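You operate a simulated robot arm through the tools that you are given. There is no shell and no other tool. Be economical: measure what you need, move in short steps, check, and stop when the job is done.

Carry out the task below with a simulated two-armed robot. There is one attempt and no reset: what you move stays moved.

TASK
Pick up the torque driver from the top of the bay bench with one hand, pass it to the other hand and put it on the bottom shelf of the bay rack.
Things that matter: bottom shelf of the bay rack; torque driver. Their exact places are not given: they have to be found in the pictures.

It is judged by the outcome, as a careful person would: the job done as asked, and still so three seconds after it is handed in. It fails if anything else is knocked over, pushed out of place, dropped, spilled or broken.

THE ROBOT
Two 7-joint arms with two-finger parallel grippers on one trunk, on a base that drives. Base frame: it is fixed to the floor where the robot stands at the start and does not move with it; the origin is under the middle of the robot, x ahead of it, y to its left, z up; the surface under the hand at the start is at about z = 820. Lengths are in mm, angles in rad, forces in N, time in s.
The left shoulder is at the start at [20, 113, 1197], the right one opposite. With the tool pointing down near the work surface each hand reaches from about 200 to 600 mm from the robot's upright axis, wherever it stands, measured 20 degrees to its own side. Places, roughly: bottom shelf of the bay rack [3500, -100, 300]. Payload 1.57 kg a hand.
The tool frame of a hand sits at the grasp point between the pads (the TCP): z along the fingers, y along the line on which they close. The tips reach 30 mm beyond it. The gripper opens to 80 mm. The fingers are 17 mm wide and 12 mm thick; the gripper's body (40 by 82 mm) begins 80 mm behind the TCP.
Orientation is that of the tool frame in the base frame, as a unit quaternion [x, y, z, w]. With the fingers straight down and closing along the base's y, the tool's x points along the base's -x, its y along +y and its z along -z.

THE INTERFACE
- The arms move only by the tool apply_moves. It takes "left_increments", "right_increments" or both (then of equal length, played together; a hand with none holds still); each is a list of rows, each an object of numbers (a shift or turn left out is 0, a gripper value left out holds the last): "dx", "dy", "dz": the shift along the base's x, y, z in mm; "rx", "ry", "rz": the turn, a rotation vector about the base's x, y, z in rad; "gripper": the closure, from 0 (fully open) to 1 (shut). In form: [{"dx": .., "dy": .., "dz": .., "rx": .., "ry": .., "rz": .., "gripper": ..}, ...]. A call has 1 to 8 rows; each row shifts and turns the commanded pose from where the row before left it. A row lasts 0.2 s, in which the tool goes at most 50 mm and 0.15 rad; a call with a longer step from one row to the next is refused whole, and so is a gripper value outside its range. A pose out of reach is approached as far as the arm can. The call stops where the force on the tool passes 40 N (or 10 N more than at its start, if that is more) or the arm is blocked; 0.2 s more then pass. Each finger travels about 45 mm/s and halts on what it meets, pressing with about 41 N; the grip force reading is that of the motor and also rises with nothing between the fingers. The clock runs only during rows and for 0.2 s after the last one: add rows that do not move to give the fingers time. The reply holds the time, the measured pose of the TCP, the force on the tool along the base axes, the opening and the grip force, in the units named above and with some noise, with the torque about the TCP (base axes, N m) and any sound that the robot's microphone picked up.
- Cameras (640 x 400 px; columns grow to the right, rows downward): "scene" is now at [101.6, 8.5, 1333]; the picture's right is [0.11, -0.99, 0.00], its down [-0.47, -0.05, -0.88] and it looks along [0.88, 0.09, -0.47] (base axes); focal length 291 px, centre (320, 200). "left" rides on the left gripper at [72, 7, -122] in its tool frame; the picture's right is [-0.09, 1.00, 0.00], its down [-0.84, -0.08, -0.54] and it looks along [-0.54, -0.05, 0.84] (tool axes); focal length 238 px, centre (320, 200). "right" rides on the right gripper at [72, -7, -122] in its tool frame; the picture's right is [0.09, 1.00, 0.00], its down [-0.84, 0.08, -0.54] and it looks along [-0.54, 0.05, 0.84] (tool axes); focal length 238 px, centre (320, 200).
- capture(camera): a new picture of that camera. The clock stands still meanwhile.
- lift_body(by): slides the trunk up (or, below 0, down) by that many mm; the arms and the scene camera ride with it, the base frame stays. It gives what a move gives, with no picture.
- base_move(legs): drives the robot by 1 to 6 legs, each [ahead, left, turn to the left] in mm, mm and rad, along the robot's own axes; the way and the turn of a leg run together, so that a leg with both is an arc; at most 1500 mm and 3.142 rad a leg. The arms and the cameras ride along, it lands a little off, and it stops where it bumps. It gives what a move gives.
- aim_head(pan, tilt): turns the head with the scene camera to pan (to the left, within 1.396 rad either way) and tilt (down, from -0.506 to 1.204), counted from straight ahead of the robot. It gives what a move gives.
- point_at(camera, pixels): for up to 12 pixels [column, row] of the newest picture of that camera ("zoom" is the newest enlarged one), the place [x, y, z] in the base frame of the surface seen there, good to about 2 mm. The clock stands still meanwhile.
- enlarge(camera, box): a new picture of the part [left, top, right, bottom] of that camera's present view, enlarged. The clock stands still meanwhile.
- sign_off(): hands the job in; it is judged then, once.

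Go step by step. Measure first, check grasps and placings, and put right what went wrong. The budget is 80 turns and 62 pictures, counting those below and the enlarged ones. Unless the task says otherwise, let go and move clear before handing in, and close with one line.

The tools are called after "Emit:" by a JSON object that holds its "op" and its "data". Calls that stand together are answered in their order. apply_moves: Moves the arms, as the interface text tells. Its arguments: {"type":"object","properties":{"left_increments":{"type":"array"},"right_increments":{"type":"array"}},"required":[]} The other tools are called the same way: lift_body (by) slides the trunk up or down; base_move (legs) drives the base; aim_head (pan, tilt) turns the head that bears the scene camera; capture (camera) takes a picture; point_at (camera, pixels) gives the place of the surface under pixels of a picture; enlarge (camera, box) takes an enlarged picture of a part of a camera's view; sign_off () hands the job in.

At the start:

```text
time_s: 0.0
left_ee_pos: [530.7, 214.4, 1138.2]
left_ee_rot: [0.0, 1.0, 0.001, -0.001]
left_wrist_force: [-0.3, -0.3, -0.1]
left_wrist_torque: [0.01, -0.02, 0.02]
left_grip_width: 80.1
left_grip_force: 0.0
right_ee_pos: [432.0, -164.5, 1042.2]
right_ee_rot: [0.0, 1.0, -0.001, -0.001]
right_wrist_force: [0.2, 0.1, -0.3]
right_wrist_torque: [-0.02, 0.04, -0.01]
right_grip_width: 80.0
right_grip_force: 0.1
trunk travel left (down, up): [-250.0, 320.0]
robot x, y, heading: [3.5, 2.3, -0.001]
head pan, tilt: [0.106, 0.496]
```

scene: 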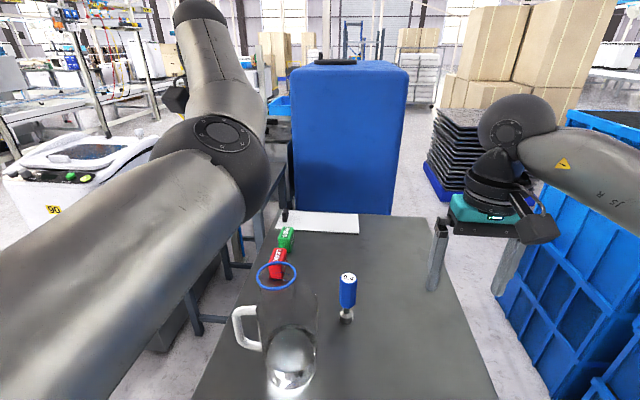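
right: 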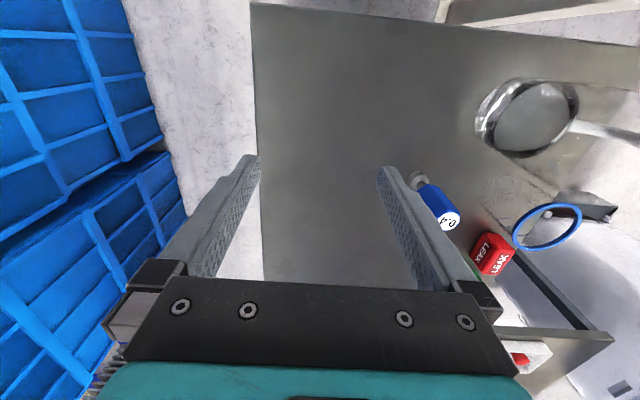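
left: 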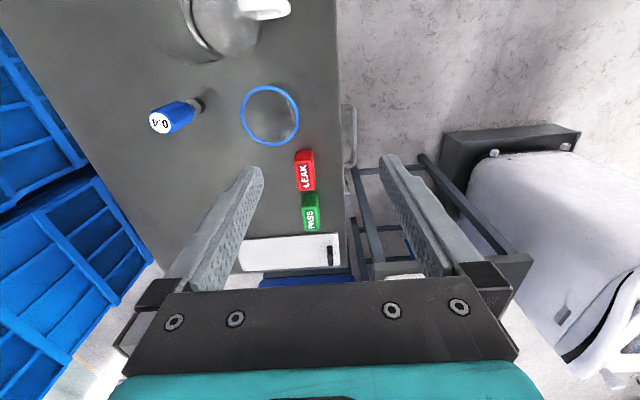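

The torque driver seems to be the blue handle at scene (348,290), near a glass jug (290,340). I'll measure it.

Emit:
{"op": "enlarge", "data": {"camera": "scene", "box": [220, 200, 420, 400]}}

Emit:
{"op": "point_at", "data": {"camera": "scene", "pixels": [[348, 275], [348, 290], [347, 303], [346, 315], [346, 324], [380, 300], [276, 262], [290, 385], [315, 300], [237, 330], [439, 230], [340, 140]]}}

```text
2.00 times, centred on (320, 300) of scene
```

zoom: 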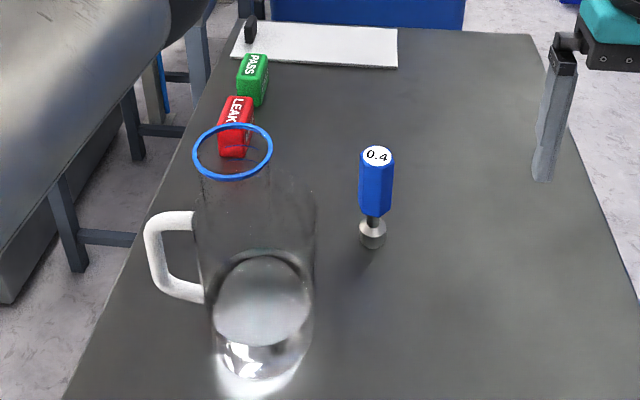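

```text
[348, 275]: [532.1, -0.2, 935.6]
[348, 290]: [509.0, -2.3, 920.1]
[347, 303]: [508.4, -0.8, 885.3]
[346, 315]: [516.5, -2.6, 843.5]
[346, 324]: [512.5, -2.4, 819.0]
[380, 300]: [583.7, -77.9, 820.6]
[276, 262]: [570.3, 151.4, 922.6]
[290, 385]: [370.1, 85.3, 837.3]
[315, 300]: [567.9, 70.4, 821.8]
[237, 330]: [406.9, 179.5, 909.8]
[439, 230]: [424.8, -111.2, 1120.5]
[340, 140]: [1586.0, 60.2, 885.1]
```

The driver stands upright on its socket near (520,-1), z 820–936. I'll measure it and the jug in finer detail.

Emit:
{"op": "point_at", "data": {"camera": "zoom", "pixels": [[376, 149], [376, 163], [363, 156], [390, 156], [376, 190], [362, 190], [391, 190], [373, 245], [196, 155], [271, 155], [233, 128], [233, 178]]}}

Emit:
{"op": "aim_head", "data": {"pan": 0.0, "tilt": 0.6}}

```text
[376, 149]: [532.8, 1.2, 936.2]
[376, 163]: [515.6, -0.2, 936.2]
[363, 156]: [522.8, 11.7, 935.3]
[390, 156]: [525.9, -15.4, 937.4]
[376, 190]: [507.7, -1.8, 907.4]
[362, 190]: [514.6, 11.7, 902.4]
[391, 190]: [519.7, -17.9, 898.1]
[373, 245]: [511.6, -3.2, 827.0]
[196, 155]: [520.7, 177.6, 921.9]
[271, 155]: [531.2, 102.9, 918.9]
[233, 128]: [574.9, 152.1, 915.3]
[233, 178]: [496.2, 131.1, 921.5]
```

```text
time_s: 0.7
left_ee_pos: [530.2, 214.7, 1139.0]
left_ee_rot: [0.0, 1.0, 0.0, 0.001]
left_wrist_force: [0.0, 0.2, -0.2]
left_wrist_torque: [-0.03, 0.0, 0.02]
left_grip_width: 79.8
left_grip_force: 0.1
right_ee_pos: [433.2, -165.2, 1043.4]
right_ee_rot: [0.0, 1.0, 0.0, -0.001]
right_wrist_force: [-0.1, 0.2, 0.9]
right_wrist_torque: [0.0, -0.01, 0.0]
right_grip_width: 79.9
right_grip_force: 0.1
trunk travel left (down, up): [-250.0, 320.0]
robot x, y, heading: [0.9, 1.3, 0.001]
head pan, tilt: [0.0, 0.6]
```

The driver's centre is about (523,-2) with the handle about 30 mm wide and its top at 936. I'll bring the right hand above it.

Emit:
{"op": "apply_moves", "data": {"right_increments": [{"dx": 18, "dy": 33, "gripper": 0}, {"dx": 18, "dy": 33}, {"dx": 18, "dy": 33}, {"dx": 18, "dy": 32}, {"dx": 18, "dy": 32}, {}]}}

Emit:
{"op": "capture", "data": {"camera": "right"}}

Emit:
{"op": "capture", "data": {"camera": "scene"}}

```text
time_s: 2.1
left_ee_pos: [529.4, 214.2, 1138.6]
left_ee_rot: [0.0, 1.0, 0.0, 0.0]
left_wrist_force: [0.2, 0.6, -0.6]
left_wrist_torque: [-0.01, -0.01, -0.01]
left_grip_width: 79.9
left_grip_force: 0.0
right_ee_pos: [523.9, -4.1, 1042.3]
right_ee_rot: [0.001, 1.0, 0.0, 0.0]
right_wrist_force: [0.3, 0.0, -0.4]
right_wrist_torque: [0.0, 0.0, -0.01]
right_grip_width: 80.0
right_grip_force: 0.1
trunk travel left (down, up): [-250.0, 320.0]
robot x, y, heading: [0.2, 1.1, -0.002]
head pan, tilt: [0.0, 0.6]
```

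```text
57 pictures are left
```

right: 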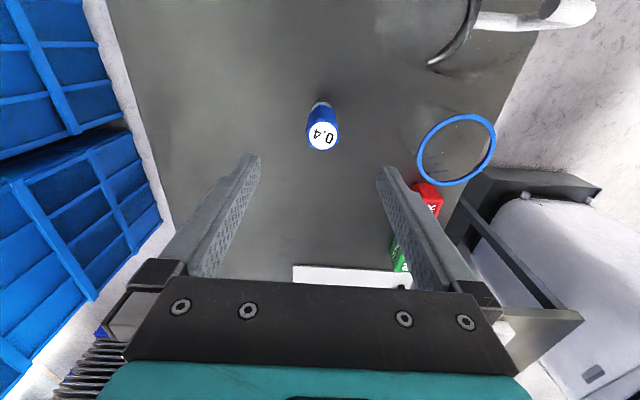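

```text
56 pictures are left
```

scene: 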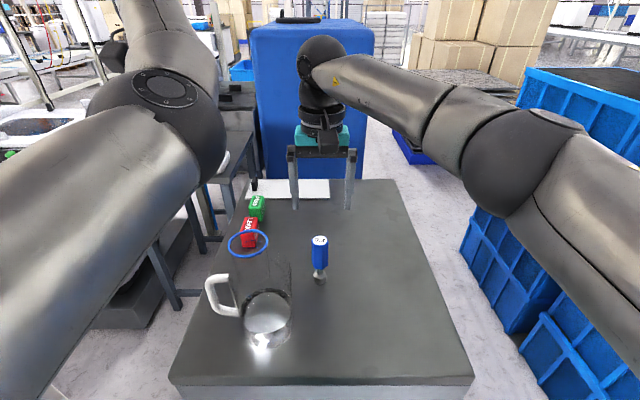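

The hand is above the driver and the cap shows at right (323,133). I'll check its place from here.

Emit:
{"op": "point_at", "data": {"camera": "right", "pixels": [[322, 135], [308, 137], [337, 134], [323, 122], [323, 148], [420, 160], [495, 140], [455, 183]]}}

```text
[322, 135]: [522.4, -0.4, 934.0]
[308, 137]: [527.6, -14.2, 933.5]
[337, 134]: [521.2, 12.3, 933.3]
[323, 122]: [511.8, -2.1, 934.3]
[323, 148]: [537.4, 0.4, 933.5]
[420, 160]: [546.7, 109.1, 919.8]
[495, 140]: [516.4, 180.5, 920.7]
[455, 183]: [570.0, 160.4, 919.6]
```

The cap centre is (524,-1,934). I'll go straight down to TCP z≈933 and close gently.

Emit:
{"op": "apply_moves", "data": {"right_increments": [{"dy": 3, "dz": -30}, {"dz": -30}, {"dz": -25}, {"dz": -24}, {}]}}

Emit:
{"op": "capture", "data": {"camera": "right"}}

```text
time_s: 3.3
left_ee_pos: [530.6, 216.1, 1138.8]
left_ee_rot: [0.0, 1.0, 0.0, 0.0]
left_wrist_force: [0.1, 0.6, -0.9]
left_wrist_torque: [-0.02, 0.02, -0.01]
left_grip_width: 80.1
left_grip_force: 0.2
right_ee_pos: [521.4, -0.6, 932.0]
right_ee_rot: [0.001, 1.0, 0.0, 0.001]
right_wrist_force: [-0.3, 0.2, -1.2]
right_wrist_torque: [-0.04, 0.0, -0.01]
right_grip_width: 80.4
right_grip_force: 0.1
trunk travel left (down, up): [-250.0, 320.0]
robot x, y, heading: [2.0, 0.7, -0.004]
head pan, tilt: [0.0, 0.6]
```

```text
55 pictures are left
```

right: 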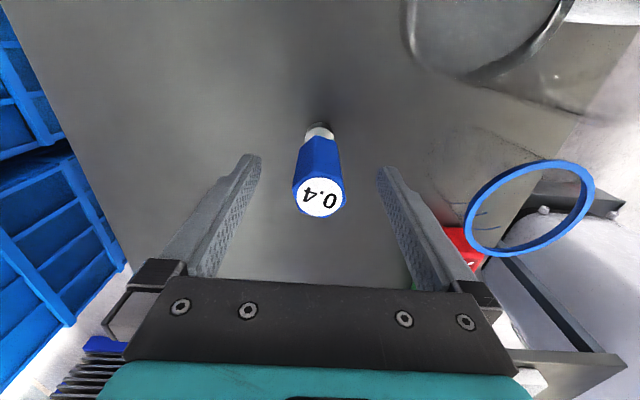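

The driver is between the fingers. I'll close.

Emit:
{"op": "apply_moves", "data": {"right_increments": [{"gripper": 0.3}, {"gripper": 0.5}, {"gripper": 0.7}, {"gripper": 0.85}, {"gripper": 1}, {"gripper": 1}]}}

```text
time_s: 4.7
left_ee_pos: [529.9, 214.7, 1137.2]
left_ee_rot: [-0.001, 1.0, 0.0, 0.001]
left_wrist_force: [-0.3, -0.2, 0.3]
left_wrist_torque: [0.0, -0.03, 0.01]
left_grip_width: 79.8
left_grip_force: 0.1
right_ee_pos: [520.5, -0.4, 932.5]
right_ee_rot: [0.0, 1.0, 0.0, 0.0]
right_wrist_force: [0.1, -0.8, 1.5]
right_wrist_torque: [-0.01, 0.0, 0.01]
right_grip_width: 33.0
right_grip_force: 39.9
trunk travel left (down, up): [-250.0, 320.0]
robot x, y, heading: [-0.9, 2.3, -0.002]
head pan, tilt: [0.0, 0.6]
```

Gripped at 33 mm wide. I'll lift straight up.

Emit:
{"op": "apply_moves", "data": {"right_increments": [{"dz": 15}, {"dz": 35}, {"dz": 40}, {"dz": 40}, {"dz": 40}, {"dz": 30}, {}]}}

Emit:
{"op": "capture", "data": {"camera": "scene"}}

```text
time_s: 6.3
left_ee_pos: [530.0, 214.3, 1138.1]
left_ee_rot: [0.0, 1.0, 0.0, 0.0]
left_wrist_force: [0.3, 0.1, -0.2]
left_wrist_torque: [-0.02, -0.02, -0.01]
left_grip_width: 79.9
left_grip_force: 0.0
right_ee_pos: [521.0, 2.0, 1133.4]
right_ee_rot: [0.0, 1.0, 0.0, 0.0]
right_wrist_force: [0.9, -0.1, -1.5]
right_wrist_torque: [-0.03, 0.01, 0.01]
right_grip_width: 32.8
right_grip_force: 40.4
trunk travel left (down, up): [-250.0, 320.0]
robot x, y, heading: [-1.7, 0.3, 0.001]
head pan, tilt: [0.0, 0.6]
```

```text
54 pictures are left
```

scene: 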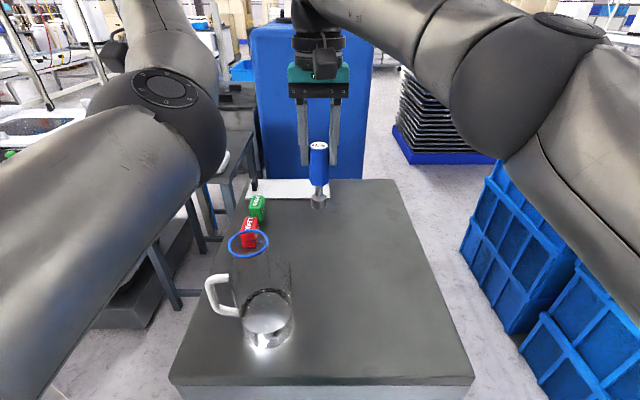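

The driver is held firmly. Before the pass I'll look ahead for the rack and a way to it.

Emit:
{"op": "aim_head", "data": {"pan": -0.25, "tilt": 0.25}}

Emit:
{"op": "capture", "data": {"camera": "scene"}}

```text
time_s: 7.1
left_ee_pos: [529.4, 213.7, 1137.8]
left_ee_rot: [0.0, 1.0, 0.0, -0.001]
left_wrist_force: [-0.5, -0.3, -0.4]
left_wrist_torque: [0.02, -0.02, 0.01]
left_grip_width: 80.0
left_grip_force: 0.0
right_ee_pos: [521.4, 1.5, 1132.6]
right_ee_rot: [0.0, 1.0, 0.001, 0.0]
right_wrist_force: [-0.4, 0.6, -1.9]
right_wrist_torque: [-0.01, -0.03, 0.04]
right_grip_width: 32.2
right_grip_force: 39.9
trunk travel left (down, up): [-250.0, 320.0]
robot x, y, heading: [0.9, -1.3, -0.003]
head pan, tilt: [-0.25, 0.25]
```

```text
53 pictures are left
```

scene: 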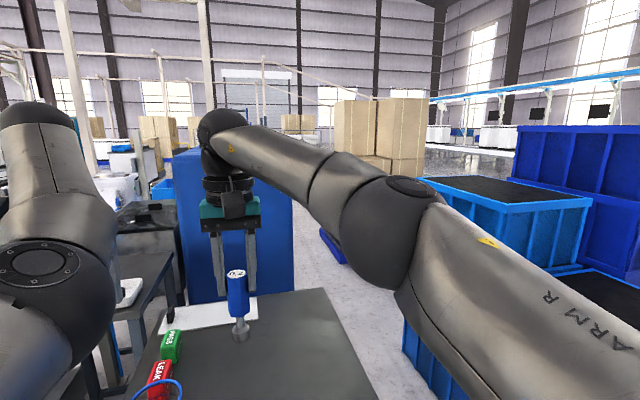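

The rack is out of sight behind the blue cabinet, so I'll do the pass here. I'll turn the left hand to point right (−y), pitched about 35° down, so it can take the lower handle from the side.

Emit:
{"op": "apply_moves", "data": {"left_increments": [{"rz": -0.1428, "dy": 5}, {"rz": -0.1428, "dy": 5}, {"rz": -0.1428}, {"rz": -0.1428}, {"rz": -0.1428}, {"rz": -0.1428}, {"rz": -0.1428}, {"rz": -0.1428}]}}

Emit:
{"op": "apply_moves", "data": {"left_increments": [{"rz": -0.1428}, {"rz": -0.1428}, {"rz": -0.1428}, {"rx": -0.1386}, {"rx": -0.1386}, {"rx": -0.1386}, {"rx": -0.1386}, {}]}}

Emit:
{"op": "apply_moves", "data": {"left_increments": [{"rx": -0.1386}, {"rx": -0.1386}, {"rx": -0.1386}, {}, {}]}}

Emit:
{"op": "aim_head", "data": {"pan": 0.0, "tilt": 0.4}}

Emit:
{"op": "capture", "data": {"camera": "scene"}}

Emit:
{"op": "capture", "data": {"camera": "left"}}

```text
time_s: 8.9
left_ee_pos: [529.1, 226.5, 1138.7]
left_ee_rot: [0.541, 0.841, 0.0, 0.0]
left_wrist_force: [0.0, -1.5, 0.4]
left_wrist_torque: [-0.04, 0.01, -0.02]
left_grip_width: 80.1
left_grip_force: 0.1
right_ee_pos: [521.1, 1.0, 1132.0]
right_ee_rot: [0.0, 1.0, 0.0, 0.0]
right_wrist_force: [-0.4, -0.8, -0.8]
right_wrist_torque: [0.01, 0.02, 0.01]
right_grip_width: 30.2
right_grip_force: 39.6
trunk travel left (down, up): [-250.0, 320.0]
robot x, y, heading: [-2.3, -4.2, -0.003]
head pan, tilt: [-0.25, 0.25]
```

```text
time_s: 10.7
left_ee_pos: [529.0, 224.0, 1138.1]
left_ee_rot: [0.68, 0.68, -0.194, 0.193]
left_wrist_force: [-1.2, 0.3, 0.2]
left_wrist_torque: [0.06, -0.02, -0.03]
left_grip_width: 80.0
left_grip_force: 0.1
right_ee_pos: [520.9, 1.6, 1132.8]
right_ee_rot: [0.0, 1.0, -0.001, 0.0]
right_wrist_force: [-1.6, 0.0, -2.0]
right_wrist_torque: [-0.03, 0.01, -0.01]
right_grip_width: 30.0
right_grip_force: 39.2
trunk travel left (down, up): [-250.0, 320.0]
robot x, y, heading: [-2.6, 1.6, -0.003]
head pan, tilt: [-0.25, 0.25]
```

```text
time_s: 11.9
left_ee_pos: [532.6, 218.3, 1139.4]
left_ee_rot: [0.627, 0.626, -0.33, 0.328]
left_wrist_force: [-0.1, 0.7, -0.1]
left_wrist_torque: [0.02, -0.01, 0.02]
left_grip_width: 80.2
left_grip_force: 0.1
right_ee_pos: [523.5, -3.9, 1131.4]
right_ee_rot: [0.0, 1.0, 0.002, -0.001]
right_wrist_force: [0.1, 0.6, -2.1]
right_wrist_torque: [0.03, 0.02, 0.01]
right_grip_width: 29.5
right_grip_force: 39.1
trunk travel left (down, up): [-250.0, 320.0]
robot x, y, heading: [-2.1, 2.3, 0.002]
head pan, tilt: [-0.25, 0.25]
```

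```text
time_s: 12.7
left_ee_pos: [532.8, 219.2, 1137.6]
left_ee_rot: [0.627, 0.626, -0.329, 0.326]
left_wrist_force: [1.0, -0.6, -0.3]
left_wrist_torque: [0.04, 0.04, 0.0]
left_grip_width: 80.1
left_grip_force: 0.1
right_ee_pos: [523.5, -4.5, 1130.9]
right_ee_rot: [0.0, 1.0, 0.002, -0.001]
right_wrist_force: [0.3, 0.6, -1.9]
right_wrist_torque: [0.0, 0.02, -0.01]
right_grip_width: 30.1
right_grip_force: 39.0
trunk travel left (down, up): [-250.0, 320.0]
robot x, y, heading: [3.7, -5.4, 0.002]
head pan, tilt: [0.0, 0.4]
```

```text
52 pictures are left
```

scene: 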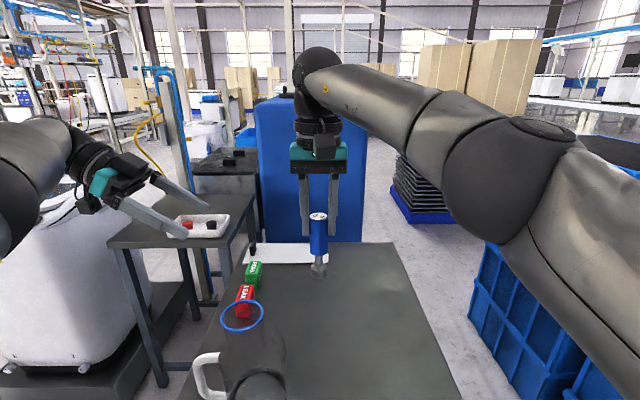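

```text
51 pictures are left
```

left: 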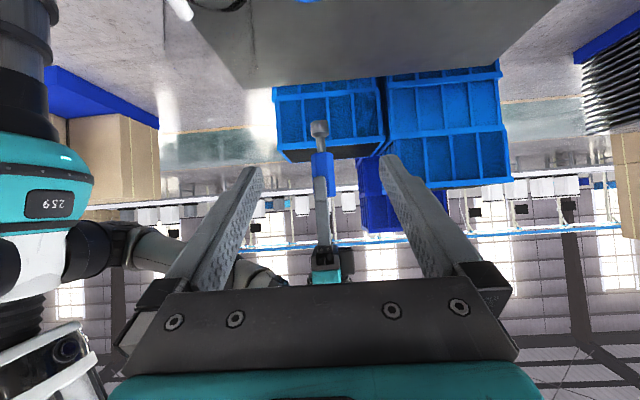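

The left hand is aligned and sees the driver at left (321,165), handle end near row 155. I'll measure it for the approach.

Emit:
{"op": "point_at", "data": {"camera": "left", "pixels": [[322, 156], [322, 162], [328, 175], [320, 126], [320, 145], [324, 195]]}}

Emit:
{"op": "enlarge", "data": {"camera": "scene", "box": [260, 150, 380, 300]}}

Emit:
{"op": "point_at", "data": {"camera": "scene", "pixels": [[318, 217], [318, 235], [318, 250], [318, 258], [318, 270], [318, 276], [305, 232], [331, 230]]}}

```text
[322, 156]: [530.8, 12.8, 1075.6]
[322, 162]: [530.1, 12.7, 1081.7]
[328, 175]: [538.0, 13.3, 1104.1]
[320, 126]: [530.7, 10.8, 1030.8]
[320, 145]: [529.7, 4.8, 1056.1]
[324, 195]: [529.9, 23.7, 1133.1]
```

```text
2.67 times, centred on (320, 225) of scene
```

zoom: 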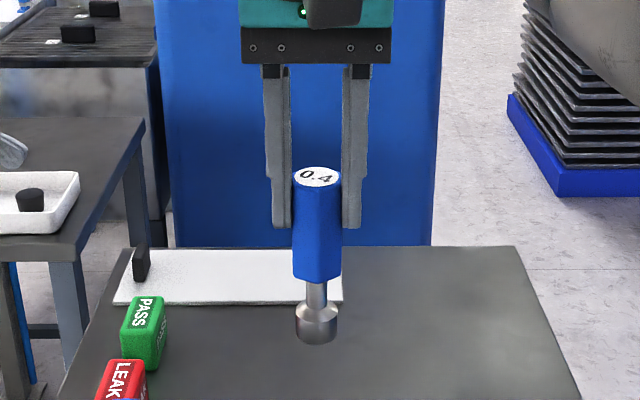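

```text
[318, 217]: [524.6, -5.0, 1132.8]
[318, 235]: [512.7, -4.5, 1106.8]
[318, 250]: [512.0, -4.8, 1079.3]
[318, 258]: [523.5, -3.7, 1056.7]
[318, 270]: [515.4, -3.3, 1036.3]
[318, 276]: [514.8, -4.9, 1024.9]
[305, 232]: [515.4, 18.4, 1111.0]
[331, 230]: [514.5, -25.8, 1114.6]
```

Driver axis is near (527,-4), handle z 1070–1133, right fingertips at about 1101. I'll go to a pre-approach point, then check.

Emit:
{"op": "apply_moves", "data": {"left_increments": [{"dx": -2, "dy": -40, "dz": 7}, {"dx": -2, "dy": -42, "dz": 7}, {"dx": -1, "dy": -40, "dz": 3}, {}, {}]}}

Emit:
{"op": "capture", "data": {"camera": "left"}}

Emit:
{"op": "capture", "data": {"camera": "scene"}}

Emit:
{"op": "point_at", "data": {"camera": "left", "pixels": [[322, 150], [322, 165], [322, 180]]}}

```text
time_s: 13.9
left_ee_pos: [523.1, 102.1, 1154.3]
left_ee_rot: [0.625, 0.626, -0.329, 0.33]
left_wrist_force: [0.3, -0.4, -0.1]
left_wrist_torque: [0.03, -0.01, 0.01]
left_grip_width: 79.9
left_grip_force: 0.2
right_ee_pos: [521.0, 1.1, 1131.7]
right_ee_rot: [0.0, 1.0, 0.0, 0.0]
right_wrist_force: [-0.2, 0.0, -0.6]
right_wrist_torque: [0.01, -0.01, 0.01]
right_grip_width: 29.7
right_grip_force: 39.1
trunk travel left (down, up): [-250.0, 320.0]
robot x, y, heading: [0.3, -0.2, 0.0]
head pan, tilt: [0.0, 0.4]
```

```text
49 pictures are left
```

left: 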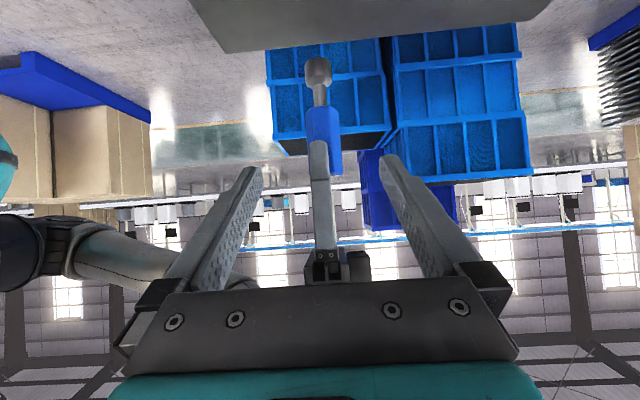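

```text
48 pictures are left
```

scene: 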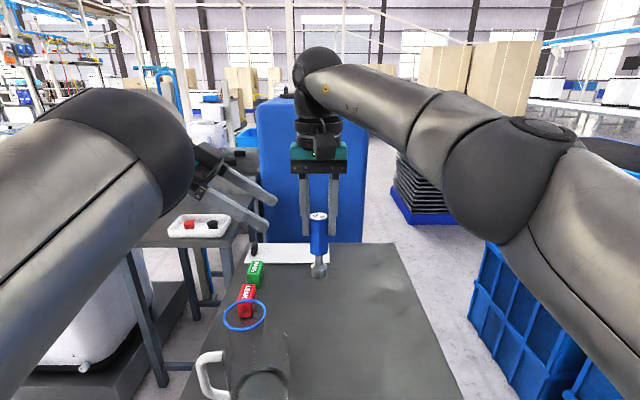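

```text
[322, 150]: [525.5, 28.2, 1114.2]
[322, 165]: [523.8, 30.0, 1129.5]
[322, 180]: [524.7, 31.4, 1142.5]
```

The handle is centred at left col 323, and the left TCP is 101 mm off in y and 23 mm above the right one. I'll advance along the finger line to the handle.

Emit:
{"op": "apply_moves", "data": {"left_increments": [{"dx": 1, "dy": -25, "dz": -17}, {"dx": 1, "dy": -25, "dz": -17}, {"dy": -25, "dz": -17}, {"dy": -13, "dz": -8}, {}]}}

Emit:
{"op": "capture", "data": {"camera": "left"}}

Emit:
{"op": "enlarge", "data": {"camera": "scene", "box": [220, 120, 400, 300]}}

```text
time_s: 15.1
left_ee_pos: [525.1, 14.2, 1096.0]
left_ee_rot: [0.625, 0.626, -0.33, 0.329]
left_wrist_force: [0.8, -0.6, 0.0]
left_wrist_torque: [0.0, 0.0, 0.01]
left_grip_width: 79.8
left_grip_force: 0.1
right_ee_pos: [520.6, 2.1, 1132.3]
right_ee_rot: [0.0, 1.0, 0.0, -0.001]
right_wrist_force: [0.0, -0.8, -1.1]
right_wrist_torque: [-0.03, 0.01, 0.04]
right_grip_width: 29.9
right_grip_force: 39.4
trunk travel left (down, up): [-250.0, 320.0]
robot x, y, heading: [2.5, 1.4, -0.002]
head pan, tilt: [0.0, 0.4]
```

```text
47 pictures are left
```

left: 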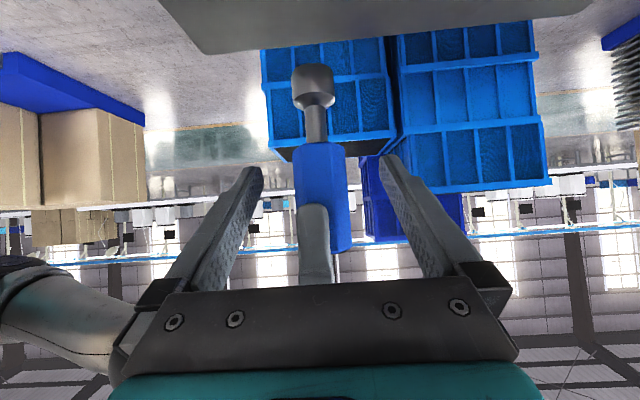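

```text
2.22 times, centred on (310, 210) of scene
```

zoom: 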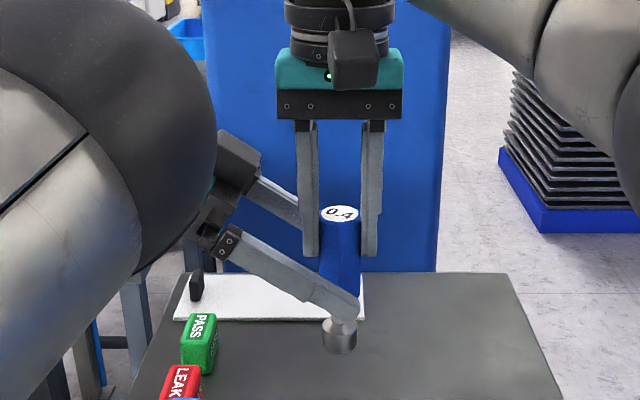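

Clear on both sides and the handle is centred (col 322) between the left fingers. I'll make the last 14 mm and close the left gripper.

Emit:
{"op": "apply_moves", "data": {"left_increments": [{"dy": -11, "dz": -9}, {"gripper": 0.2}, {"gripper": 0.4}, {"gripper": 0.6}, {"gripper": 0.8}, {"gripper": 1}, {"gripper": 1}, {"gripper": 1}]}}

Emit:
{"op": "capture", "data": {"camera": "left"}}

Emit:
{"op": "enlarge", "data": {"camera": "scene", "box": [220, 120, 400, 300]}}

```text
time_s: 16.9
left_ee_pos: [526.4, 3.1, 1088.0]
left_ee_rot: [0.626, 0.625, -0.331, 0.33]
left_wrist_force: [-4.3, 0.1, 0.0]
left_wrist_torque: [-0.02, -0.26, -0.17]
left_grip_width: 34.0
left_grip_force: 40.9
right_ee_pos: [520.7, 1.3, 1132.1]
right_ee_rot: [0.0, 1.0, 0.0, 0.0]
right_wrist_force: [4.4, 0.8, -1.2]
right_wrist_torque: [0.04, 0.08, 0.17]
right_grip_width: 29.8
right_grip_force: 39.3
trunk travel left (down, up): [-250.0, 320.0]
robot x, y, heading: [0.6, -0.1, -0.001]
head pan, tilt: [0.0, 0.4]
```

```text
45 pictures are left
```

left: 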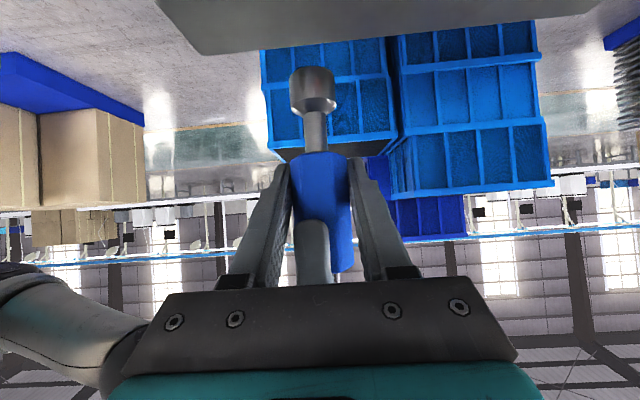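

```text
2.22 times, centred on (310, 210) of scene
```

zoom: 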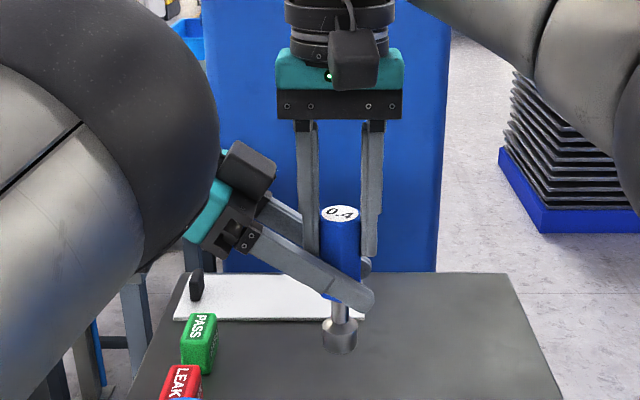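

The left hand holds at 34 mm. I'll open the right only partway, to about 48 mm so it clears the left hand body, and let it settle.

Emit:
{"op": "apply_moves", "data": {"right_increments": [{"gripper": 0.6}, {"gripper": 0.4}, {"gripper": 0.4}, {"gripper": 0.4}]}}

Emit:
{"op": "enlarge", "data": {"camera": "scene", "box": [220, 120, 400, 300]}}

```text
time_s: 17.9
left_ee_pos: [526.8, 3.5, 1087.4]
left_ee_rot: [0.625, 0.625, -0.33, 0.33]
left_wrist_force: [0.3, 0.3, 0.1]
left_wrist_torque: [-0.03, -0.02, 0.0]
left_grip_width: 33.9
left_grip_force: 41.0
right_ee_pos: [520.7, 1.7, 1133.2]
right_ee_rot: [0.0, 1.0, 0.001, -0.001]
right_wrist_force: [-0.3, 1.2, -0.1]
right_wrist_torque: [0.01, -0.03, -0.01]
right_grip_width: 47.8
right_grip_force: 0.0
trunk travel left (down, up): [-250.0, 320.0]
robot x, y, heading: [1.0, 1.1, -0.003]
head pan, tilt: [0.0, 0.4]
```

```text
2.22 times, centred on (310, 210) of scene
```

zoom: 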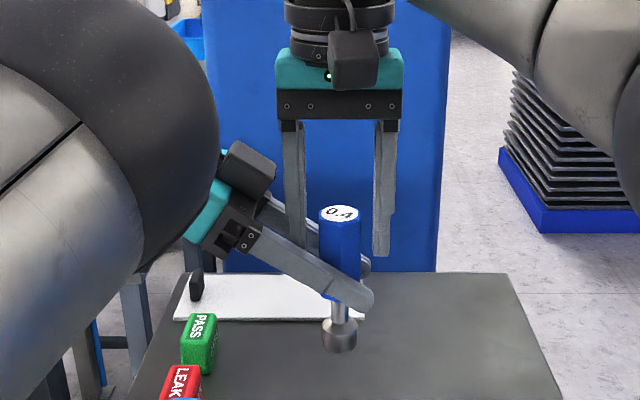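

The pass is made and the driver stays in the left hand. I'll raise the right hand straight up, then move it to the right.

Emit:
{"op": "apply_moves", "data": {"right_increments": [{"dz": 30}, {"dz": 40}, {"dz": 20}, {"dy": -40}, {"dy": -45}, {"dy": -45}, {"dx": -30, "dy": -30}, {}]}}

Emit:
{"op": "apply_moves", "data": {"left_increments": [{"dz": 20}, {"dz": 30}, {"dx": -20, "dy": 20, "dz": 10}, {"dx": -30, "dy": 30}, {"dx": -30, "dy": 30}, {"dx": -30, "dy": 20}, {}]}}

Emit:
{"op": "capture", "data": {"camera": "scene"}}

```text
time_s: 19.7
left_ee_pos: [528.0, 3.6, 1088.4]
left_ee_rot: [0.625, 0.626, -0.329, 0.33]
left_wrist_force: [0.4, -0.5, -0.2]
left_wrist_torque: [-0.02, 0.0, 0.02]
left_grip_width: 33.8
left_grip_force: 40.8
right_ee_pos: [472.8, -164.1, 1216.1]
right_ee_rot: [0.0, 1.0, 0.0, 0.0]
right_wrist_force: [0.9, 0.4, 0.1]
right_wrist_torque: [-0.05, -0.04, -0.02]
right_grip_width: 48.4
right_grip_force: 0.1
right hand out of reach, approached as far as the arm can: row 2, 3
trunk travel left (down, up): [-250.0, 320.0]
robot x, y, heading: [-2.0, 1.8, 0.001]
head pan, tilt: [0.0, 0.4]
```

```text
time_s: 21.3
left_ee_pos: [415.4, 102.0, 1146.2]
left_ee_rot: [0.625, 0.626, -0.33, 0.33]
left_wrist_force: [-0.1, 0.9, -2.1]
left_wrist_torque: [-0.01, 0.01, 0.0]
left_grip_width: 33.8
left_grip_force: 41.4
right_ee_pos: [474.7, -164.1, 1216.5]
right_ee_rot: [0.0, 1.0, 0.001, 0.0]
right_wrist_force: [0.4, 0.4, 0.0]
right_wrist_torque: [-0.01, 0.0, 0.01]
right_grip_width: 48.0
right_grip_force: 0.0
trunk travel left (down, up): [-250.0, 320.0]
robot x, y, heading: [0.3, -0.2, -0.005]
head pan, tilt: [0.0, 0.4]
```

```text
42 pictures are left
```

scene: 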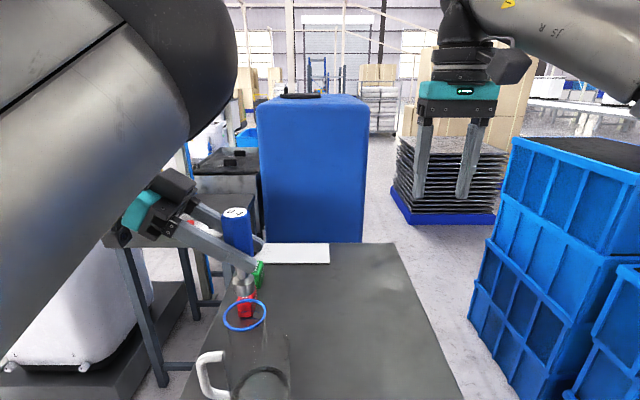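

Both hands are clear of each other. Now I'll map the way round the bench, cabinet, tray stack and crates.

Emit:
{"op": "point_at", "data": {"camera": "scene", "pixels": [[392, 245], [460, 395], [365, 238], [368, 110], [405, 220], [500, 215], [505, 150], [470, 305], [540, 390], [430, 230], [400, 130], [385, 100]]}}

Emit:
{"op": "aim_head", "data": {"pan": -0.6, "tilt": 0.5}}

Emit:
{"op": "capture", "data": {"camera": "scene"}}

```text
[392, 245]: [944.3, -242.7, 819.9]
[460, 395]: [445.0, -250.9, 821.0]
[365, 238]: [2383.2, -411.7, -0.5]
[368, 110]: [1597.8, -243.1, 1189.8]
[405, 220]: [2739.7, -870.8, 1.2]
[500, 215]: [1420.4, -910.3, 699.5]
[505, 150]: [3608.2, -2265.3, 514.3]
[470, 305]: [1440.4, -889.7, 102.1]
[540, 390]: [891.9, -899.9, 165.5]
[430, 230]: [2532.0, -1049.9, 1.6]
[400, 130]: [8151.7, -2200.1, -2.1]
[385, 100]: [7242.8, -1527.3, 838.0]
```

```text
time_s: 22.3
left_ee_pos: [415.8, 102.2, 1146.5]
left_ee_rot: [0.626, 0.626, -0.33, 0.329]
left_wrist_force: [0.5, 0.4, -1.8]
left_wrist_torque: [0.0, -0.01, 0.01]
left_grip_width: 34.1
left_grip_force: 40.7
right_ee_pos: [474.2, -164.7, 1217.3]
right_ee_rot: [-0.001, 1.0, 0.0, 0.0]
right_wrist_force: [-0.6, 0.5, -0.4]
right_wrist_torque: [-0.01, 0.0, 0.01]
right_grip_width: 48.0
right_grip_force: 0.1
trunk travel left (down, up): [-250.0, 320.0]
robot x, y, heading: [4.2, -1.3, 0.0]
head pan, tilt: [-0.6, 0.499]
```

```text
41 pictures are left
```

scene: 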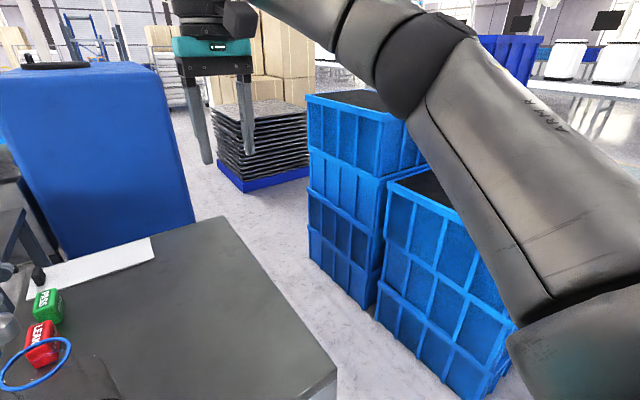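

The aisle between the bench (y≈-250) and the crates (y≈-890) looks like the way. I'll look further right before strafing, and measure the crate tops.

Emit:
{"op": "point_at", "data": {"camera": "scene", "pixels": [[310, 97], [385, 180], [375, 310], [308, 258], [490, 395], [330, 370], [195, 220], [220, 170], [243, 190], [308, 175], [30, 150], [265, 110]]}}

Emit:
{"op": "aim_head", "data": {"pan": -1.3, "tilt": 0.8}}

Emit:
{"op": "capture", "data": {"camera": "scene"}}

```text
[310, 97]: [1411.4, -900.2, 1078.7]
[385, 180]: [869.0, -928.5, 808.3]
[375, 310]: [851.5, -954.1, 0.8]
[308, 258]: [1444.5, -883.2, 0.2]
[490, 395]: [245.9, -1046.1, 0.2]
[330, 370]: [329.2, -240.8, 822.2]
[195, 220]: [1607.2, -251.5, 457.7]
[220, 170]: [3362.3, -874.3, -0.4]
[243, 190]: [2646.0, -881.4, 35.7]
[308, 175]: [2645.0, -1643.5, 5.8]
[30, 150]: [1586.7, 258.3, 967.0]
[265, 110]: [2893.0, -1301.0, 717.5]
```

```text
time_s: 23.3
left_ee_pos: [415.7, 103.0, 1146.7]
left_ee_rot: [0.625, 0.625, -0.33, 0.33]
left_wrist_force: [-0.2, -0.8, -1.4]
left_wrist_torque: [0.01, 0.01, 0.0]
left_grip_width: 34.0
left_grip_force: 41.0
right_ee_pos: [473.6, -165.0, 1216.3]
right_ee_rot: [0.0, 1.0, 0.0, 0.0]
right_wrist_force: [-0.5, 0.1, -0.1]
right_wrist_torque: [-0.01, -0.01, -0.03]
right_grip_width: 48.0
right_grip_force: 0.1
trunk travel left (down, up): [-250.0, 320.0]
robot x, y, heading: [-3.2, -3.8, 0.005]
head pan, tilt: [-1.3, 0.799]
```

```text
40 pictures are left
```

scene: 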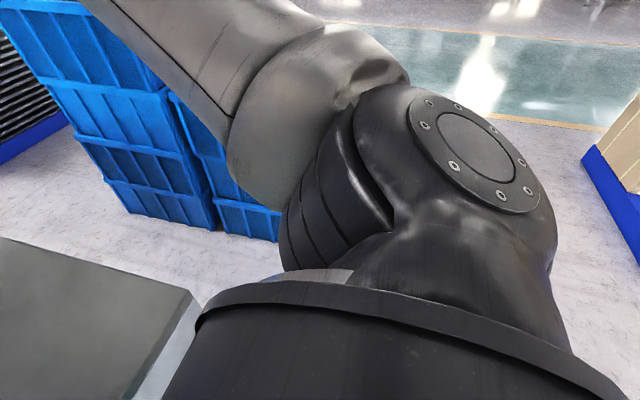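

Nothing stands to the right at x≈0, and the aisle spans y -250 to -890. I'll raise the trunk so the elbows clear the 1190-high cabinet, then strafe right.

Emit:
{"op": "lift_body", "data": {"by": 150}}

Emit:
{"op": "base_move", "data": {"legs": [[0, -575, 0]]}}

Emit:
{"op": "aim_head", "data": {"pan": 0.0, "tilt": 0.5}}

Emit:
{"op": "capture", "data": {"camera": "scene"}}

```text
time_s: 25.1
left_ee_pos: [415.2, 102.5, 1296.3]
left_ee_rot: [0.626, 0.626, -0.33, 0.33]
left_wrist_force: [0.5, 0.0, -1.3]
left_wrist_torque: [0.0, -0.01, -0.02]
left_grip_width: 33.7
left_grip_force: 41.6
right_ee_pos: [472.9, -164.3, 1366.8]
right_ee_rot: [0.0, 1.0, 0.0, 0.0]
right_wrist_force: [0.4, 0.0, -0.1]
right_wrist_torque: [0.02, 0.02, -0.05]
right_grip_width: 47.8
right_grip_force: 0.0
trunk travel left (down, up): [-400.0, 170.0]
robot x, y, heading: [0.4, -1.7, 0.005]
head pan, tilt: [-1.3, 0.799]
```

```text
time_s: 28.3
left_ee_pos: [414.1, -454.8, 1297.2]
left_ee_rot: [0.626, 0.626, -0.329, 0.329]
left_wrist_force: [0.4, 0.2, -2.1]
left_wrist_torque: [0.02, 0.0, -0.01]
left_grip_width: 33.9
left_grip_force: 41.2
right_ee_pos: [474.3, -722.7, 1367.1]
right_ee_rot: [-0.001, 1.0, 0.0, 0.0]
right_wrist_force: [-0.2, 0.6, 0.6]
right_wrist_torque: [0.0, 0.01, -0.03]
right_grip_width: 47.7
right_grip_force: 0.1
trunk travel left (down, up): [-400.0, 170.0]
robot x, y, heading: [0.8, -557.3, -0.003]
head pan, tilt: [-1.3, 0.799]
```

```text
time_s: 29.8
left_ee_pos: [415.5, -455.3, 1295.7]
left_ee_rot: [0.625, 0.625, -0.33, 0.33]
left_wrist_force: [0.6, 0.2, -1.5]
left_wrist_torque: [0.01, 0.0, -0.03]
left_grip_width: 33.7
left_grip_force: 41.2
right_ee_pos: [473.5, -721.8, 1366.9]
right_ee_rot: [0.0, 1.0, 0.0, 0.0]
right_wrist_force: [0.9, 1.4, -0.4]
right_wrist_torque: [0.0, 0.01, -0.04]
right_grip_width: 47.9
right_grip_force: 0.1
trunk travel left (down, up): [-400.0, 170.0]
robot x, y, heading: [0.3, -557.3, -0.002]
head pan, tilt: [0.0, 0.499]
```

```text
39 pictures are left
```

scene: 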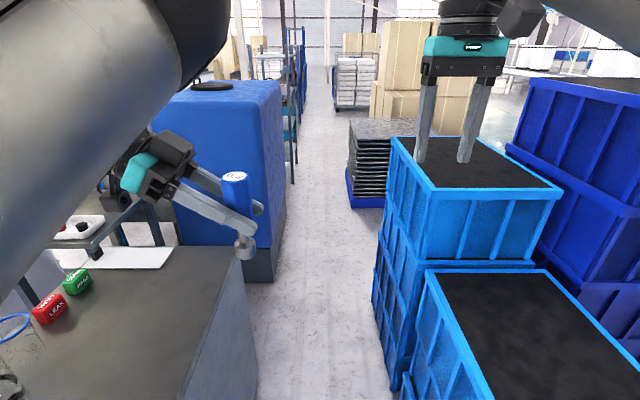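

The aisle is clear; blue rack posts show at (295,30–180) beyond the cabinet. I'll enlarge and measure.

Emit:
{"op": "enlarge", "data": {"camera": "scene", "box": [240, 0, 400, 200]}}

Emit:
{"op": "point_at", "data": {"camera": "scene", "pixels": [[292, 180], [287, 130], [301, 125], [303, 60], [288, 90], [298, 95], [247, 260], [282, 250], [375, 300], [347, 200], [283, 30], [268, 240]]}}

```text
2.00 times, centred on (320, 100) of scene
```

zoom: 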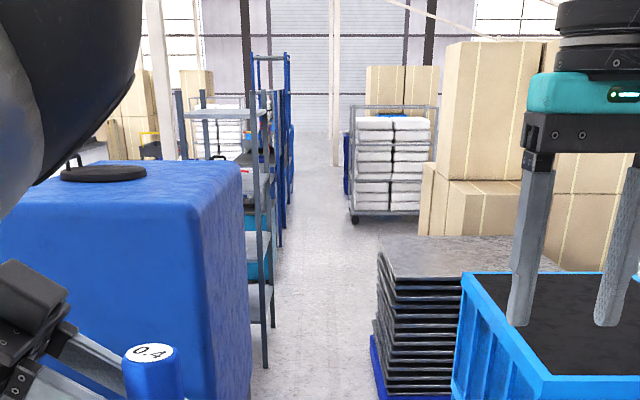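

```text
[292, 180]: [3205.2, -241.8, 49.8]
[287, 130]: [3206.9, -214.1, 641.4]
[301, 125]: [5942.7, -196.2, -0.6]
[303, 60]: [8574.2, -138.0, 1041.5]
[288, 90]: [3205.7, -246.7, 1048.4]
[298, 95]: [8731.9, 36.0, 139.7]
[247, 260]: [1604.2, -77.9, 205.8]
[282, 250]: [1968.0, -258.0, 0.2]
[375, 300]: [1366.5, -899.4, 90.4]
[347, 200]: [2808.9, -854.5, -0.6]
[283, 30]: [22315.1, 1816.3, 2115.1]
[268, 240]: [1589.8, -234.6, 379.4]
```

The bay rack's near post is at (3205,-245) with its long open side facing the aisle. I'll drive ahead in two legs past crates, then look.

Emit:
{"op": "base_move", "data": {"legs": [[1200, -12, 0]]}}

Emit:
{"op": "base_move", "data": {"legs": [[1150, 0, 0]]}}

Emit:
{"op": "aim_head", "data": {"pan": 0.3, "tilt": 0.6}}

Emit:
{"op": "capture", "data": {"camera": "scene"}}

```text
time_s: 35.9
left_ee_pos: [1615.6, -438.9, 1296.3]
left_ee_rot: [0.616, 0.635, -0.325, 0.335]
left_wrist_force: [-0.3, 0.6, -1.2]
left_wrist_torque: [-0.02, 0.02, 0.01]
left_grip_width: 33.5
left_grip_force: 40.6
right_ee_pos: [1681.6, -705.3, 1367.0]
right_ee_rot: [-0.013, 1.0, 0.0, 0.001]
right_wrist_force: [-0.3, 0.2, 0.2]
right_wrist_torque: [-0.03, 0.01, -0.01]
right_grip_width: 47.6
right_grip_force: 0.0
trunk travel left (down, up): [-400.0, 170.0]
robot x, y, heading: [1203.0, -553.9, 0.029]
head pan, tilt: [0.0, 0.499]
```

```text
time_s: 41.8
left_ee_pos: [2777.2, -398.4, 1296.7]
left_ee_rot: [0.613, 0.637, -0.323, 0.337]
left_wrist_force: [-0.2, 0.0, -2.2]
left_wrist_torque: [-0.01, 0.0, 0.0]
left_grip_width: 33.6
left_grip_force: 40.4
right_ee_pos: [2845.8, -663.0, 1368.6]
right_ee_rot: [-0.019, 1.0, 0.0, -0.001]
right_wrist_force: [0.5, 0.4, 0.5]
right_wrist_torque: [0.02, -0.02, 0.01]
right_grip_width: 47.7
right_grip_force: 0.1
trunk travel left (down, up): [-400.0, 170.0]
robot x, y, heading: [2363.9, -516.9, 0.038]
head pan, tilt: [0.0, 0.499]
```

```text
time_s: 42.6
left_ee_pos: [2778.2, -399.0, 1296.2]
left_ee_rot: [0.614, 0.638, -0.323, 0.336]
left_wrist_force: [0.2, -0.4, -1.3]
left_wrist_torque: [-0.03, -0.02, 0.0]
left_grip_width: 33.7
left_grip_force: 40.9
right_ee_pos: [2846.5, -663.2, 1365.6]
right_ee_rot: [-0.019, 1.0, 0.0, 0.0]
right_wrist_force: [-0.6, -0.1, 0.8]
right_wrist_torque: [0.01, 0.0, -0.03]
right_grip_width: 47.7
right_grip_force: 0.0
trunk travel left (down, up): [-400.0, 170.0]
robot x, y, heading: [2367.3, -517.6, 0.043]
head pan, tilt: [0.3, 0.6]
```

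```text
37 pictures are left
```

scene: 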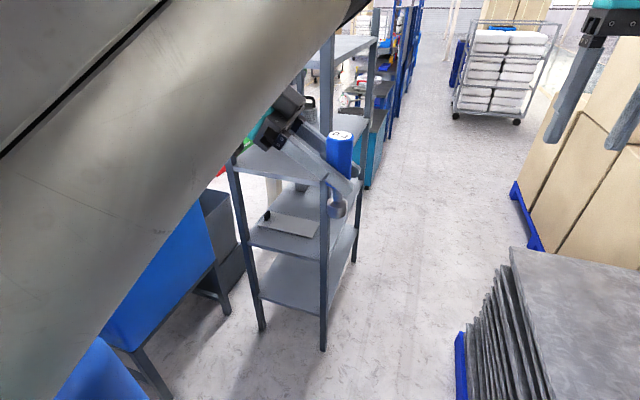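

The rack's shelves are visible: bottom shelf at about (290,285), next shelf at (285,245). I'll measure them.

Emit:
{"op": "point_at", "data": {"camera": "scene", "pixels": [[265, 298], [318, 305], [290, 280], [325, 275], [285, 258], [320, 345], [262, 325], [255, 243], [315, 255], [354, 258], [280, 170], [345, 50]]}}

Emit:
{"op": "enlarge", "data": {"camera": "scene", "box": [200, 60, 420, 360]}}

```text
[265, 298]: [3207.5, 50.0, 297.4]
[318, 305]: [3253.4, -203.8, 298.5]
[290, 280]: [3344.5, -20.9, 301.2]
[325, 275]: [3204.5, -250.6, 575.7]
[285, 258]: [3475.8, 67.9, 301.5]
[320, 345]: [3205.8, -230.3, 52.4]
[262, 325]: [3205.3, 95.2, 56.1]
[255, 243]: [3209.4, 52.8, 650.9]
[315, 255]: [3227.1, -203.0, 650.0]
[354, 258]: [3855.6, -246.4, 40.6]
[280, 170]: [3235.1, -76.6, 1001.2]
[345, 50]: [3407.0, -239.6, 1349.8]
```

```text
1.33 times, centred on (310, 210) of scene
```

zoom: 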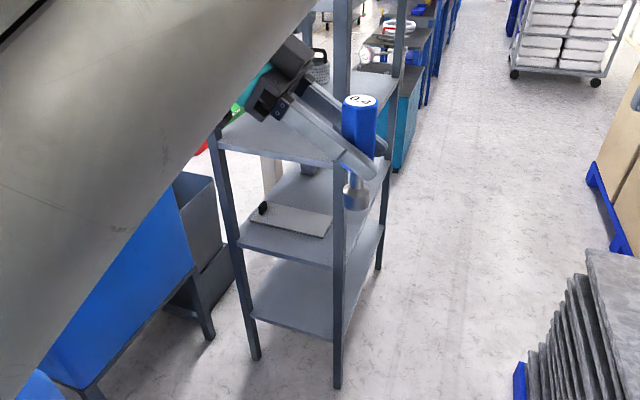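

Rack spans x 3205–3855, y −250..95; bottom shelf top z 300, next 650. I'll check the boxes opposite before choosing where to stand.

Emit:
{"op": "point_at", "data": {"camera": "scene", "pixels": [[513, 190], [530, 250], [538, 248], [512, 250], [458, 350], [456, 110], [515, 122], [460, 60], [365, 185], [372, 150]]}}

Emit:
{"op": "aim_head", "data": {"pan": -0.35, "tilt": 0.6}}

Emit:
{"op": "capture", "data": {"camera": "scene"}}

```text
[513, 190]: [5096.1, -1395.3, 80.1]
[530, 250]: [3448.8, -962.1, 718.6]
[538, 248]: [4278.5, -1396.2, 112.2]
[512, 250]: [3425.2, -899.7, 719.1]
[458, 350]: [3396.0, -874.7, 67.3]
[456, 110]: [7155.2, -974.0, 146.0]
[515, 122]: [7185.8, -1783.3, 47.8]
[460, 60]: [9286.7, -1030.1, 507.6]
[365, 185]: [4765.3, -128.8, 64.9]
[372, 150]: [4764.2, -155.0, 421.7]
```

```text
time_s: 43.6
left_ee_pos: [2777.0, -398.1, 1295.8]
left_ee_rot: [0.614, 0.637, -0.324, 0.335]
left_wrist_force: [-0.4, -0.3, -2.3]
left_wrist_torque: [0.01, 0.01, 0.0]
left_grip_width: 33.5
left_grip_force: 40.7
right_ee_pos: [2844.7, -663.0, 1367.8]
right_ee_rot: [-0.018, 1.0, 0.0, 0.001]
right_wrist_force: [0.4, -0.2, 0.7]
right_wrist_torque: [-0.01, -0.03, -0.02]
right_grip_width: 48.0
right_grip_force: 0.1
trunk travel left (down, up): [-400.0, 170.0]
robot x, y, heading: [2365.2, -517.1, 0.036]
head pan, tilt: [-0.351, 0.6]
```

```text
35 pictures are left
```

scene: 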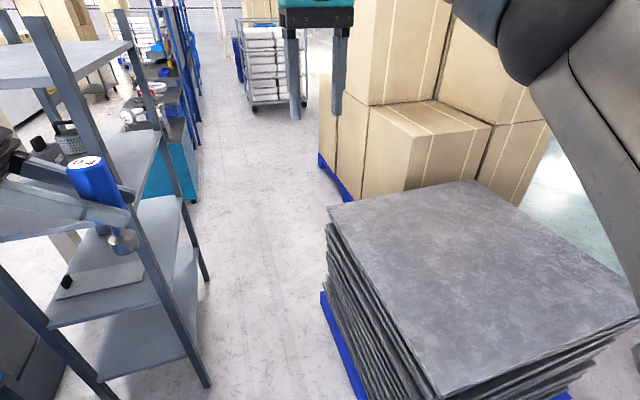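

The tray stack edges the aisle up to x≈3425, beyond which it widens. I plan to turn near (3900,-900); first I'll check how far the left elbow sticks out, because of the tall rack posts.

Emit:
{"op": "aim_head", "data": {"pan": 1.1, "tilt": 0.3}}

Emit:
{"op": "capture", "data": {"camera": "scene"}}

Emit:
{"op": "point_at", "data": {"camera": "scene", "pixels": [[100, 100], [200, 100], [320, 100], [450, 100], [100, 200], [200, 200], [320, 200], [450, 200], [550, 200], [200, 300], [320, 300], [450, 300]]}}

```text
time_s: 45.2
left_ee_pos: [2778.0, -397.5, 1295.6]
left_ee_rot: [0.613, 0.638, -0.322, 0.336]
left_wrist_force: [0.4, 0.1, -1.4]
left_wrist_torque: [0.0, -0.03, 0.0]
left_grip_width: 33.7
left_grip_force: 41.1
right_ee_pos: [2844.9, -663.4, 1367.1]
right_ee_rot: [-0.018, 1.0, 0.0, 0.0]
right_wrist_force: [-0.3, 0.7, 0.1]
right_wrist_torque: [-0.01, 0.01, -0.01]
right_grip_width: 48.1
right_grip_force: 0.1
trunk travel left (down, up): [-400.0, 170.0]
robot x, y, heading: [2365.4, -515.0, 0.034]
head pan, tilt: [1.1, 0.3]
```

```text
34 pictures are left
```

scene: 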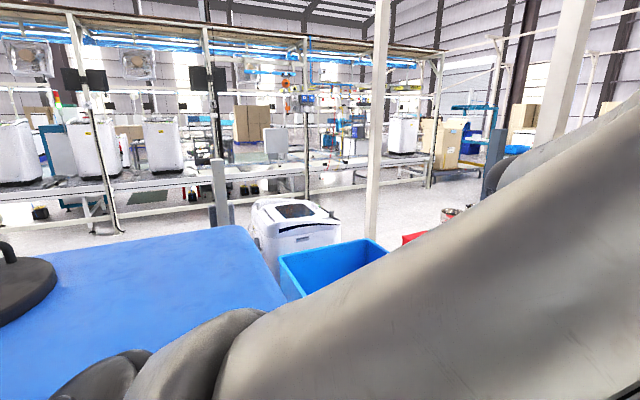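

```text
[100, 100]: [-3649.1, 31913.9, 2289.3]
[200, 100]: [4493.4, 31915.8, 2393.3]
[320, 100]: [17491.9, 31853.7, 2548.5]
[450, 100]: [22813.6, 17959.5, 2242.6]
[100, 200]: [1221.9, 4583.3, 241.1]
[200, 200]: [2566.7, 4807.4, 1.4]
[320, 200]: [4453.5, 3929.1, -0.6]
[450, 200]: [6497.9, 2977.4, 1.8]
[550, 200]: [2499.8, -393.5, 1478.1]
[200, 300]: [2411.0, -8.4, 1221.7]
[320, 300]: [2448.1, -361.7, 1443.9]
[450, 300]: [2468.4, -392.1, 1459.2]
```

Emit:
{"op": "point_at", "data": {"camera": "scene", "pixels": [[190, 345], [215, 330], [240, 312], [110, 370], [150, 390], [260, 340], [230, 380], [215, 315], [130, 355], [80, 390]]}}

```text
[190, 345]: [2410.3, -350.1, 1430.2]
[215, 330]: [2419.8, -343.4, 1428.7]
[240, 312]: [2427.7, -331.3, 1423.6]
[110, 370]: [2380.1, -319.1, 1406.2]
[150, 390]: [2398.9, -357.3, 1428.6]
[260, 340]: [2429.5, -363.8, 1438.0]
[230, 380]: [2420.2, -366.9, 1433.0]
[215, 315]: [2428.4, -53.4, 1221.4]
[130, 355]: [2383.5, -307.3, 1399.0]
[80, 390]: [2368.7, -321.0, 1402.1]
```

Emit:
{"op": "point_at", "data": {"camera": "scene", "pixels": [[400, 250], [520, 175], [590, 140], [630, 115], [635, 200], [635, 300]]}}

Emit:
{"op": "aim_head", "data": {"pan": 0.6, "tilt": 0.2}}

Emit:
{"op": "capture", "data": {"camera": "scene"}}

Emit:
{"op": "point_at", "data": {"camera": "scene", "pixels": [[200, 150], [300, 150], [400, 150], [200, 200], [300, 200], [400, 200], [200, 280], [300, 280], [400, 280], [350, 240], [450, 250], [330, 330]]}}

```text
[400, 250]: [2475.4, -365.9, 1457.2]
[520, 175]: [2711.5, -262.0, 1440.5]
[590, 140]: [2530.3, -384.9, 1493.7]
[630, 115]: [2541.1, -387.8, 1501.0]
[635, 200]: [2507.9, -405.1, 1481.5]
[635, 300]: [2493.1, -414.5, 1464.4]
```

```text
time_s: 46.1
left_ee_pos: [2777.6, -398.5, 1295.7]
left_ee_rot: [0.613, 0.637, -0.323, 0.336]
left_wrist_force: [-0.1, 0.3, -1.8]
left_wrist_torque: [-0.01, -0.01, 0.01]
left_grip_width: 33.6
left_grip_force: 41.2
right_ee_pos: [2845.7, -663.8, 1366.5]
right_ee_rot: [-0.018, 1.0, 0.0, 0.0]
right_wrist_force: [0.9, 0.4, 0.5]
right_wrist_torque: [-0.01, -0.01, -0.02]
right_grip_width: 48.1
right_grip_force: 0.0
trunk travel left (down, up): [-400.0, 170.0]
robot x, y, heading: [2365.0, -514.4, 0.035]
head pan, tilt: [0.6, 0.201]
```

```text
33 pictures are left
```

scene: 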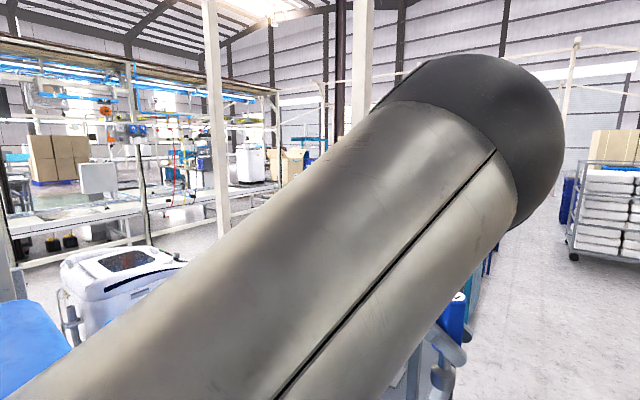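

```text
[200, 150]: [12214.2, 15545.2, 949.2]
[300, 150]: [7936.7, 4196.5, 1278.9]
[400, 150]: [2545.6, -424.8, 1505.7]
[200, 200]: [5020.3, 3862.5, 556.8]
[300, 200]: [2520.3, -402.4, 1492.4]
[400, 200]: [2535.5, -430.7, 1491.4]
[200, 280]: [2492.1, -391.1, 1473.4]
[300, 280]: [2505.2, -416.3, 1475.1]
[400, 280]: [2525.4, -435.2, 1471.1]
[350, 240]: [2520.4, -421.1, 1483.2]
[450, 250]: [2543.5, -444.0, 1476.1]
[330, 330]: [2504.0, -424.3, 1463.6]
```

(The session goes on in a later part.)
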